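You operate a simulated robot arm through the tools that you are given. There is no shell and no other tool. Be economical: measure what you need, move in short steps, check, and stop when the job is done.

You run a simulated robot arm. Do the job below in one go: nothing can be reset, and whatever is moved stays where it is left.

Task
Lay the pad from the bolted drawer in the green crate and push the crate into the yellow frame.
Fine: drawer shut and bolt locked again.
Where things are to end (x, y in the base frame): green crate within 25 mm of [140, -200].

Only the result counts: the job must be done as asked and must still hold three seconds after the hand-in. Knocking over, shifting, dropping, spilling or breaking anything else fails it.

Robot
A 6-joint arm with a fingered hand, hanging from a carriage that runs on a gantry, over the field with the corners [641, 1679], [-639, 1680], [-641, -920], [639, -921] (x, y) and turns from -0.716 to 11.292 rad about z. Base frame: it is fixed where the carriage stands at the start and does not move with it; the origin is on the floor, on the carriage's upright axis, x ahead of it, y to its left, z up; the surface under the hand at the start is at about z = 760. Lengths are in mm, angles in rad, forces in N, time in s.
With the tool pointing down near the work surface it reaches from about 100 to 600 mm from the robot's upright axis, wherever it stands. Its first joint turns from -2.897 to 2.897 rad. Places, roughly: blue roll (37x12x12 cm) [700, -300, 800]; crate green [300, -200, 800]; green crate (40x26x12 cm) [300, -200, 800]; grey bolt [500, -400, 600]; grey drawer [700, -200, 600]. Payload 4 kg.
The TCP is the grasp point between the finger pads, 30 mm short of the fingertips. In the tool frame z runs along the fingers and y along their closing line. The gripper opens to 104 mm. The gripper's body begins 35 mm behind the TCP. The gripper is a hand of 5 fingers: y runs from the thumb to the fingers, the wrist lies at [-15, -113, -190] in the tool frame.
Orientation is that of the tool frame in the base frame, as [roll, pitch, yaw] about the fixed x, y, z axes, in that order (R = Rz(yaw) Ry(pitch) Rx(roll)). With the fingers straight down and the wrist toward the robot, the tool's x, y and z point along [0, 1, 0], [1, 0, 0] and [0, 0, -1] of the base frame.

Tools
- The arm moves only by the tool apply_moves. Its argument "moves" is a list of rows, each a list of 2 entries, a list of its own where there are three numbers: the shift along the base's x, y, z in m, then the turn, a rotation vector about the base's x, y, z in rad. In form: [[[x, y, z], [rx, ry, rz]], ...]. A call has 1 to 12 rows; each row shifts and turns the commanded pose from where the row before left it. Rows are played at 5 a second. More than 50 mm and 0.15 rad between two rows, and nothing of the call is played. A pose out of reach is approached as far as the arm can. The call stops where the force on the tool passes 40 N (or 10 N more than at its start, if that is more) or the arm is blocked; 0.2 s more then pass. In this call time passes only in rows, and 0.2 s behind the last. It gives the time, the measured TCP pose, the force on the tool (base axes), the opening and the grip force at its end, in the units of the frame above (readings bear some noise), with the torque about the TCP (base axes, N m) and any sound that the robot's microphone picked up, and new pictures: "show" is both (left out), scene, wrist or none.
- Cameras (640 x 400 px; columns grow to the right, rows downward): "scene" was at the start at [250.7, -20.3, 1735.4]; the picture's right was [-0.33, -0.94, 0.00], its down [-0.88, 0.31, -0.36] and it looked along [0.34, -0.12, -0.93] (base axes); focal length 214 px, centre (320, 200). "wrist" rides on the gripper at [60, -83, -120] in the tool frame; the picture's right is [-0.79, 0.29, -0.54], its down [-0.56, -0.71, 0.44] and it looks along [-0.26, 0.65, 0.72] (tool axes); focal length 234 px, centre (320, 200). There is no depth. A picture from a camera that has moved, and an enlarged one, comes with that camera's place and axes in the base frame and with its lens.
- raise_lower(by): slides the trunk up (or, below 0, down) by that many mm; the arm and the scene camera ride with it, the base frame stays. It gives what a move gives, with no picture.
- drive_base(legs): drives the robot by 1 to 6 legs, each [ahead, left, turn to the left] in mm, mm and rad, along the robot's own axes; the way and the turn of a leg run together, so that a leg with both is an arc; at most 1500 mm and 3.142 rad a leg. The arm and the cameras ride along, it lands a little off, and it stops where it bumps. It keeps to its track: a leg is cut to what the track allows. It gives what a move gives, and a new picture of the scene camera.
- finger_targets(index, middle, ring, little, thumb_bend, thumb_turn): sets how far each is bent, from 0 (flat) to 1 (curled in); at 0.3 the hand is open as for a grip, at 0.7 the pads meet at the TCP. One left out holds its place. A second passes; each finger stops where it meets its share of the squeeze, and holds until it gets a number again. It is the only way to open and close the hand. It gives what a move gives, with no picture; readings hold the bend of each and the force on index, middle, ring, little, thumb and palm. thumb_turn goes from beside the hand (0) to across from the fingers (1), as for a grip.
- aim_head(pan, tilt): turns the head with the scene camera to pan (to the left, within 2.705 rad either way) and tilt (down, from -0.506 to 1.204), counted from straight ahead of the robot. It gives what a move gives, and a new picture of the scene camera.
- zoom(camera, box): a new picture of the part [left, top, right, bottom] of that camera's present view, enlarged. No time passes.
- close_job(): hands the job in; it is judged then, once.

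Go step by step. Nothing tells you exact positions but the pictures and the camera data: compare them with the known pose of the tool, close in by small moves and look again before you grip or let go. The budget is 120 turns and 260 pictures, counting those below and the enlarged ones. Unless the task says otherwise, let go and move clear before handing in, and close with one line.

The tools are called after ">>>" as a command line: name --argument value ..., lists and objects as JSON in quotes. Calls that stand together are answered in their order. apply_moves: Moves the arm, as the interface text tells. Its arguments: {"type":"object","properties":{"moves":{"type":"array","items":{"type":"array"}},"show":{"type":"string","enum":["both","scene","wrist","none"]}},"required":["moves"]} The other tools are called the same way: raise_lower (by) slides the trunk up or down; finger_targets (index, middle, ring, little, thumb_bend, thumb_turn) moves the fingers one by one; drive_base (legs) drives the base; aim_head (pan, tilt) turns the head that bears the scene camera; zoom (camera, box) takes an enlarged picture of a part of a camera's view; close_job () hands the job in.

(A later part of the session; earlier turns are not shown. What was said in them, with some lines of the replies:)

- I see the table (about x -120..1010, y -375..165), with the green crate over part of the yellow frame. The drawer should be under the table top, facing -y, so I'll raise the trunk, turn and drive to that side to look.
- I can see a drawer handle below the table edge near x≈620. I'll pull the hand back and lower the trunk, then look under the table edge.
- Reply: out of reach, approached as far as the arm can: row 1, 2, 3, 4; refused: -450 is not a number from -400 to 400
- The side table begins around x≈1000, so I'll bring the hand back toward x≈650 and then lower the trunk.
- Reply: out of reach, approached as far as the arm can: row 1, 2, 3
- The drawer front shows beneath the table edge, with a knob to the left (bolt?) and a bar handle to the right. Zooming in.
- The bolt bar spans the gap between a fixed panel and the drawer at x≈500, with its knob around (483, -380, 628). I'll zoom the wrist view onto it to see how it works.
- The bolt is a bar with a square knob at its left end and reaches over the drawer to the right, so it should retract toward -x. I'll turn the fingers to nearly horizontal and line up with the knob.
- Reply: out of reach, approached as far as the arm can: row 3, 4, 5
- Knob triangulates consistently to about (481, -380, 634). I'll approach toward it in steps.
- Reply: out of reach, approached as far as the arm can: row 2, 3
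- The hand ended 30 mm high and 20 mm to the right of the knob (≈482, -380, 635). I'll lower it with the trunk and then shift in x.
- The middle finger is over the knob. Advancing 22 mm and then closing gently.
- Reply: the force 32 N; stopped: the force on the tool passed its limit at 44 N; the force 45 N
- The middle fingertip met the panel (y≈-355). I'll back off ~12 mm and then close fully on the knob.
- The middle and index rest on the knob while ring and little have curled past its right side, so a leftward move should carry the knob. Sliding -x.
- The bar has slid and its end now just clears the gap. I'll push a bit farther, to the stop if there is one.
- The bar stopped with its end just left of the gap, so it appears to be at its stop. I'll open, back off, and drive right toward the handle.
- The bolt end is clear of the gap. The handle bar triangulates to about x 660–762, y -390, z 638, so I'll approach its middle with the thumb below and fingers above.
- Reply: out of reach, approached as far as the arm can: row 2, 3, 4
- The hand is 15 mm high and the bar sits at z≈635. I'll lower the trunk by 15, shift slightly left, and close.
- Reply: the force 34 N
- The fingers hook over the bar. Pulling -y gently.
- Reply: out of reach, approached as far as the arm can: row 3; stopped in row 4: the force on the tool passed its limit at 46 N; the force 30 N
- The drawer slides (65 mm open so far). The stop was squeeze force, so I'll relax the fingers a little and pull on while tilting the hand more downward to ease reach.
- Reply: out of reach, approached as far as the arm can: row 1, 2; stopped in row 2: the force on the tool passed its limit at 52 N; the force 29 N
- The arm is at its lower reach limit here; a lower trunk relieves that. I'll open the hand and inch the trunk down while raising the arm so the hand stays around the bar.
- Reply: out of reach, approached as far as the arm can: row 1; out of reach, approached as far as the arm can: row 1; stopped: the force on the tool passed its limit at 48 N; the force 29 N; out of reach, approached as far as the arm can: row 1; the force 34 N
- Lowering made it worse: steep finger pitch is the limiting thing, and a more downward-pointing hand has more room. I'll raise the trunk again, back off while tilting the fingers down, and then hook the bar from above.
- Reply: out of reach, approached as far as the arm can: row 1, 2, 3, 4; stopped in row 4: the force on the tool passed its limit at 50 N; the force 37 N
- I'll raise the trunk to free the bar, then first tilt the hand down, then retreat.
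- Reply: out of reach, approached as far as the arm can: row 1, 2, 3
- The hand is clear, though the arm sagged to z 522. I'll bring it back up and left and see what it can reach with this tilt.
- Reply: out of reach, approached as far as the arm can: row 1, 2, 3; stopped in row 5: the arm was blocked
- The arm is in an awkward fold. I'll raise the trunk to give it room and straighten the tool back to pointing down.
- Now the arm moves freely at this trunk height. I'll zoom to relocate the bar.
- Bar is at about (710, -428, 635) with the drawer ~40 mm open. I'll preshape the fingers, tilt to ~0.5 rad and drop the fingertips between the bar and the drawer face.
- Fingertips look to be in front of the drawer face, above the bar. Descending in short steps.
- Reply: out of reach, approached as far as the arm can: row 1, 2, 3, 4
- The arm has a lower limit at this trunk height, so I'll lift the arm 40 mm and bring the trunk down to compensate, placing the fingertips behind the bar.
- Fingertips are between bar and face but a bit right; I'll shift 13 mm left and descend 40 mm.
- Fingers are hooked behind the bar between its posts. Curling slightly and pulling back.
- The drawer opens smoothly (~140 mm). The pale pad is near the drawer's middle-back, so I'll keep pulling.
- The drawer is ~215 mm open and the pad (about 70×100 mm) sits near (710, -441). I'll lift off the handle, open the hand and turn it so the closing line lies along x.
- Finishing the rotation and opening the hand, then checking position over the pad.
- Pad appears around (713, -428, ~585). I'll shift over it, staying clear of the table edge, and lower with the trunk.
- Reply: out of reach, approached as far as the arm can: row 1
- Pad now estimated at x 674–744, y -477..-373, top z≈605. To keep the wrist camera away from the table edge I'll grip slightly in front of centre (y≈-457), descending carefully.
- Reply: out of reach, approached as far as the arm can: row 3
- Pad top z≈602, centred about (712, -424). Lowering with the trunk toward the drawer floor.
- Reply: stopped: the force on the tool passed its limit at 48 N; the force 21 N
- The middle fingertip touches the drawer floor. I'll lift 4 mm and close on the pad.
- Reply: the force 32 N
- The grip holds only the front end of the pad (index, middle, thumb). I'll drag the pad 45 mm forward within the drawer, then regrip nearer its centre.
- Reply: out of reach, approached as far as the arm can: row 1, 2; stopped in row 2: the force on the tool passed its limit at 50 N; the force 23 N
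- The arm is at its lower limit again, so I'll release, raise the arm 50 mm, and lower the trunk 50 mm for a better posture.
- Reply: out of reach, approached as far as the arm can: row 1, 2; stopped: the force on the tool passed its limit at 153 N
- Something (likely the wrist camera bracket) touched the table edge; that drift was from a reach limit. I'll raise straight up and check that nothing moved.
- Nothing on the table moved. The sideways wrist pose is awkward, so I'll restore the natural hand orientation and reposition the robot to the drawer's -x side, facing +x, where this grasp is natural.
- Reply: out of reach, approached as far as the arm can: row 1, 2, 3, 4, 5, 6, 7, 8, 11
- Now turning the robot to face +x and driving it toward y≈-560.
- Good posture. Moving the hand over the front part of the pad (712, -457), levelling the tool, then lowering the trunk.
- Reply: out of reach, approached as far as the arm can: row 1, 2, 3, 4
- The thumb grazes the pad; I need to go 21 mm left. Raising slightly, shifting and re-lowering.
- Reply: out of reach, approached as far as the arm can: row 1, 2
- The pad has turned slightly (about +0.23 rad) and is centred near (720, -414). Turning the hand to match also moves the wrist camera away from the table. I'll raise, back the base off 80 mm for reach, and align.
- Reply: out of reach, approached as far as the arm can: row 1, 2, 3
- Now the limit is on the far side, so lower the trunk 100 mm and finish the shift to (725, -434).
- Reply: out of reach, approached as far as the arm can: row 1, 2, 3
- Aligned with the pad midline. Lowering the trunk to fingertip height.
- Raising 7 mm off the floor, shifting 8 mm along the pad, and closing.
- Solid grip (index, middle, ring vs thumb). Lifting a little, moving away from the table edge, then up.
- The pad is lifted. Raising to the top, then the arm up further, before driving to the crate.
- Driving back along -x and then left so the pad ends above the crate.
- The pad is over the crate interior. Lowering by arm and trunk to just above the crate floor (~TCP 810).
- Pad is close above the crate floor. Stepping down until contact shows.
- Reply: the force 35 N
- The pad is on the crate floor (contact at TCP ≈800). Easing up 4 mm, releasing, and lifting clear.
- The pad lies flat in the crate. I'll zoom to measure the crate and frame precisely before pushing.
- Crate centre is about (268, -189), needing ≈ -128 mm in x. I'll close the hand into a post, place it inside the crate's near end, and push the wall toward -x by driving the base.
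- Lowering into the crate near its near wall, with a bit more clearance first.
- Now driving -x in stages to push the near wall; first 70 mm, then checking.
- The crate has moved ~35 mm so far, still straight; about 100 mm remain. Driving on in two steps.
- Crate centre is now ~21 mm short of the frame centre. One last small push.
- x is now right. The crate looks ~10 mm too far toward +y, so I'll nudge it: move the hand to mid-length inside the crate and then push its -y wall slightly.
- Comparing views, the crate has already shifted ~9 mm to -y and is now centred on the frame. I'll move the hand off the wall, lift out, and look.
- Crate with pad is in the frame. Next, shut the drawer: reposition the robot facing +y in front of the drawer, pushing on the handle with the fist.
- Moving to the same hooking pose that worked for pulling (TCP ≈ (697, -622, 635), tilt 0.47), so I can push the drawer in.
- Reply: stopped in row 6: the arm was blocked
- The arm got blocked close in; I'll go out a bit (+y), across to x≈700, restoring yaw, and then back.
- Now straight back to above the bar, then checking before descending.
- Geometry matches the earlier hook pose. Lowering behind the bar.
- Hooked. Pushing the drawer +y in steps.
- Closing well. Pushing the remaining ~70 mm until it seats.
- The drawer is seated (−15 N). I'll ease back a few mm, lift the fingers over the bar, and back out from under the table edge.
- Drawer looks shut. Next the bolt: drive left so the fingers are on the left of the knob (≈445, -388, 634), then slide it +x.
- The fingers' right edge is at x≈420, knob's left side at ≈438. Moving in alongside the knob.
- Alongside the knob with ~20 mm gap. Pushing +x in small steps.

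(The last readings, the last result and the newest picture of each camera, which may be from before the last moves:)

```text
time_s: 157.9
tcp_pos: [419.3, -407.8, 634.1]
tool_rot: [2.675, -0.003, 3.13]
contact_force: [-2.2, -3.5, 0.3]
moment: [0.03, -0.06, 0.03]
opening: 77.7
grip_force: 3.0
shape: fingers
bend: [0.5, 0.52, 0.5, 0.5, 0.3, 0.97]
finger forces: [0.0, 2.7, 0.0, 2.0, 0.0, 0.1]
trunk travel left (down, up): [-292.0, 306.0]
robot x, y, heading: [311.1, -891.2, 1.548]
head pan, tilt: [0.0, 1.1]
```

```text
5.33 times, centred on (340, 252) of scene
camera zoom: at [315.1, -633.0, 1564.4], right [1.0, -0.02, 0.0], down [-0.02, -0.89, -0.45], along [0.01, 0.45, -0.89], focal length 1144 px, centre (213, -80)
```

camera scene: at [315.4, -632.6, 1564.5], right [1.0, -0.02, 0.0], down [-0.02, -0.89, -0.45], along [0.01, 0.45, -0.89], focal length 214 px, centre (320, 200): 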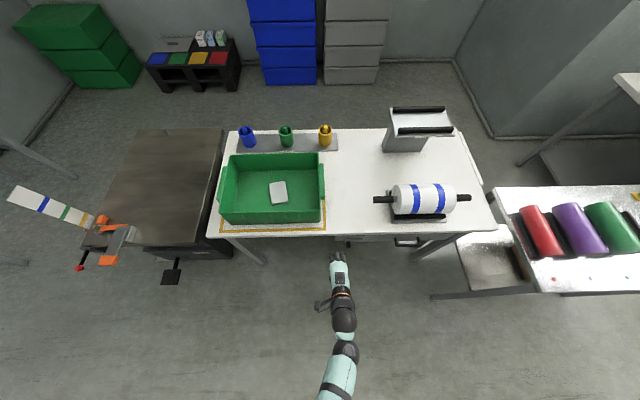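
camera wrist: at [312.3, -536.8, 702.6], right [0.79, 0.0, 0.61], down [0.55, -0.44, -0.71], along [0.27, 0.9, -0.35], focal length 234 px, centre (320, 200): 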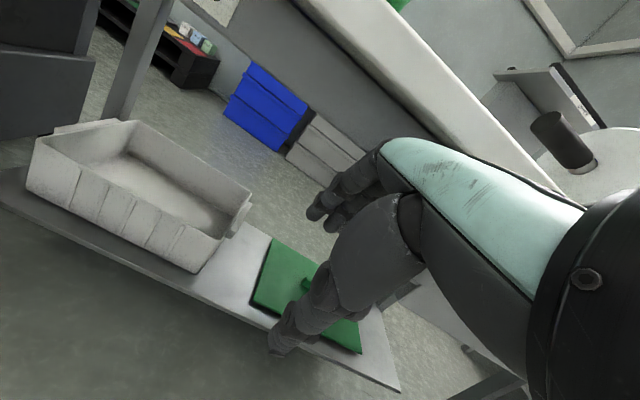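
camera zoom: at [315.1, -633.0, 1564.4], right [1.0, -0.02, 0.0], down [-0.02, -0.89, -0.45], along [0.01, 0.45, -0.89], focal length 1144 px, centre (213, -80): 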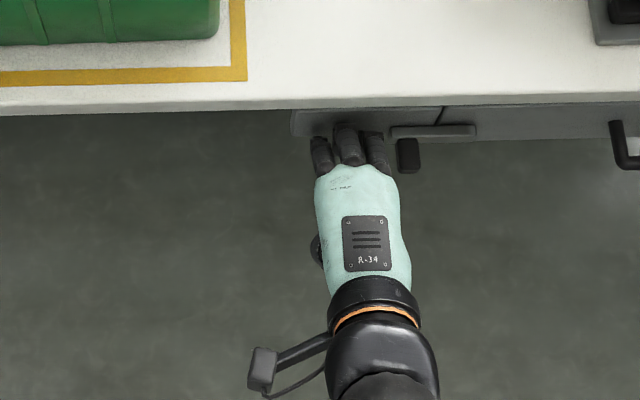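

The bolt bar now crosses the gap by ~29 mm; it was ~36 mm originally. Pushing on to its stop.

>>> apply_moves --moves '[[[0.005, 0, 0], [0, 0, 0]], [[0.005, 0, 0], [0, 0, 0]], [[0.004, 0, 0], [0, 0, 0]], [[0.004, 0, 0], [0, 0, 0]]]' --show "none"

>>> zoom --camera "scene" --box '[280, 215, 400, 290]'

```text
time_s: 159.1
tcp_pos: [420.6, -407.4, 632.1]
tool_rot: [2.673, -0.018, -3.129]
contact_force: [-18.4, -5.4, 5.8]
moment: [0.29, -0.52, 0.51]
opening: 77.4
grip_force: 10.7
shape: fingers
bend: [0.5, 0.52, 0.5, 0.51, 0.3, 0.97]
finger forces: [0.0, 3.4, 0.0, 18.6, 0.0, 0.0]
trunk travel left (down, up): [-292.0, 306.0]
robot x, y, heading: [312.9, -892.4, 1.547]
head pan, tilt: [0.0, 1.1]
stopped in row 4: the force on the tool passed its limit at 40 N (the readings are from after the stop); the commanded pose is now the measured one
```

```text
5.33 times, centred on (340, 252) of scene
camera zoom: at [311.6, -633.0, 1564.3], right [1.0, -0.02, 0.0], down [-0.02, -0.89, -0.45], along [0.01, 0.45, -0.89], focal length 1144 px, centre (213, -80)
```

zoom: 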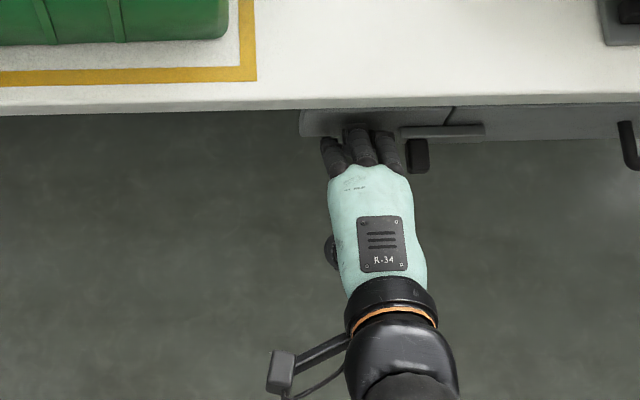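

The bolt resists at 40 N and overlap matches its original locked amount, so it's at its stop. Backing away and inspecting.

>>> apply_moves --moves '[[[-0.015, 0, 0], [0, 0, 0]], [[-0.01, 0, 0], [0, 0, 0]], [[0, -0.03, 0], [0, 0, 0]], [[0, -0.03, 0], [0, 0, 0]], [[0, -0.03, 0.02], [0, 0, 0]]]' --show "none"

>>> drive_base --legs '[[0, -150, 0]]'

>>> zoom --camera "scene" --box '[240, 210, 400, 310]'

>>> zoom --camera "wrist" --box '[80, 40, 400, 240]'

```text
time_s: 160.2
tcp_pos: [403.9, -497.5, 654.6]
tool_rot: [2.671, -0.011, -3.139]
contact_force: [-0.7, -0.1, 0.4]
moment: [0.0, -0.02, 0.04]
opening: 77.3
grip_force: 0.0
shape: fingers
bend: [0.5, 0.5, 0.5, 0.5, 0.3, 0.97]
finger forces: [0.0, 0.0, 0.0, 0.1, 0.0, 0.0]
trunk travel left (down, up): [-292.0, 306.0]
robot x, y, heading: [313.5, -893.7, 1.543]
head pan, tilt: [0.0, 1.1]
```

```text
time_s: 161.6
tcp_pos: [554.8, -500.8, 654.4]
tool_rot: [2.672, -0.012, -3.139]
contact_force: [-0.4, -0.3, 0.2]
moment: [-0.04, 0.01, -0.02]
opening: 77.4
grip_force: 0.1
shape: fingers
bend: [0.5, 0.5, 0.5, 0.5, 0.3, 0.97]
finger forces: [0.1, 0.0, 0.0, 0.0, 0.0, 0.0]
trunk travel left (down, up): [-292.0, 306.0]
robot x, y, heading: [456.9, -894.6, 1.548]
head pan, tilt: [0.0, 1.1]
camera scene: at [463.2, -636.1, 1564.5], right [1.0, -0.02, 0.0], down [-0.02, -0.89, -0.45], along [0.01, 0.45, -0.89], focal length 214 px, centre (320, 200)
```

scene: 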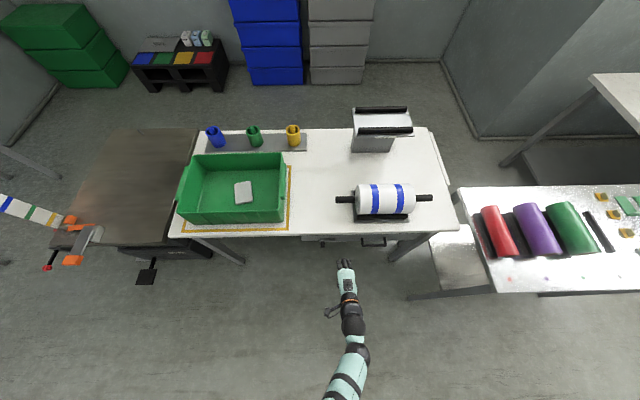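

```text
4.00 times, centred on (320, 260) of scene
camera zoom: at [463.2, -636.1, 1564.5], right [1.0, -0.02, 0.0], down [-0.02, -0.89, -0.45], along [0.01, 0.45, -0.89], focal length 858 px, centre (320, -40)
```

zoom: 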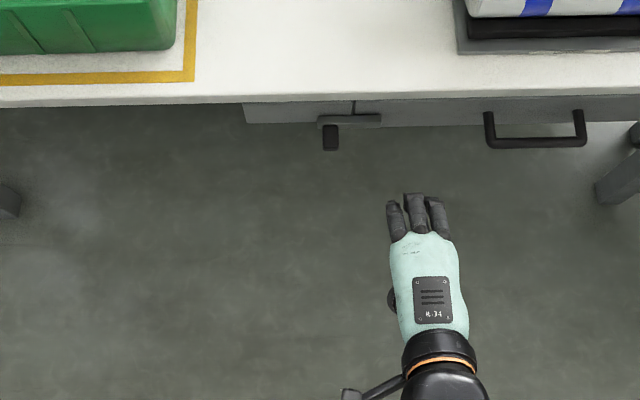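

```text
2.00 times, centred on (240, 140) of wrist
camera zoom: at [494.5, -629.2, 723.1], right [0.79, 0.01, 0.61], down [0.55, -0.43, -0.71], along [0.25, 0.9, -0.35], focal length 468 px, centre (480, 320)
```

zoom: 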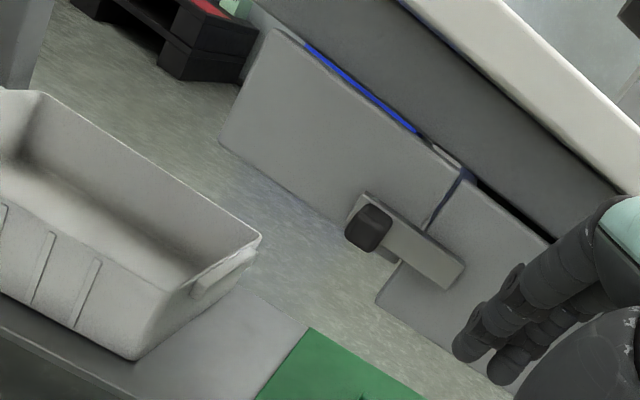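

Bolt is back across the gap (knob at x≈484, as originally) and the drawer is flush. One final check of the crate in the frame.

>>> zoom --camera "scene" --box '[140, 140, 320, 252]'

```text
3.56 times, centred on (230, 196) of scene
camera zoom: at [463.2, -636.1, 1564.5], right [1.0, -0.02, 0.0], down [-0.02, -0.89, -0.45], along [0.01, 0.45, -0.89], focal length 763 px, centre (640, 214)
```

zoom: 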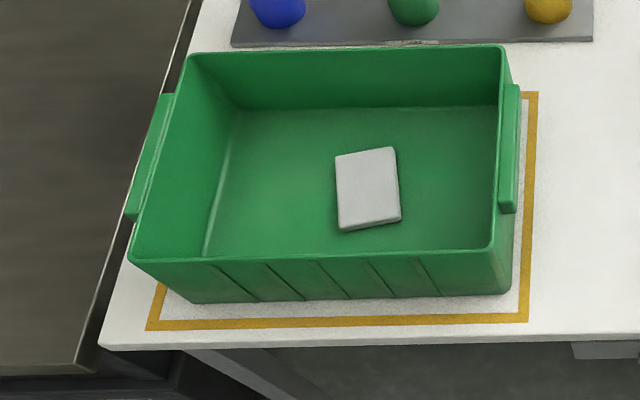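

The crate sits inside the yellow frame, within about 10 mm of target, with the pad flat inside. The drawer is shut, the bolt is across and the hand is clear, so I'm handing in.

>>> close_job

```text
The job is handed in.
```

The job is handed in: the pad lies flat in the green crate, and the crate is in the yellow frame, within about 10 mm of [140, -200] by the pictures. The drawer is shut and the bolt is locked at its stop. At one point the hand bumped the table edge hard, but nothing looked moved afterwards.
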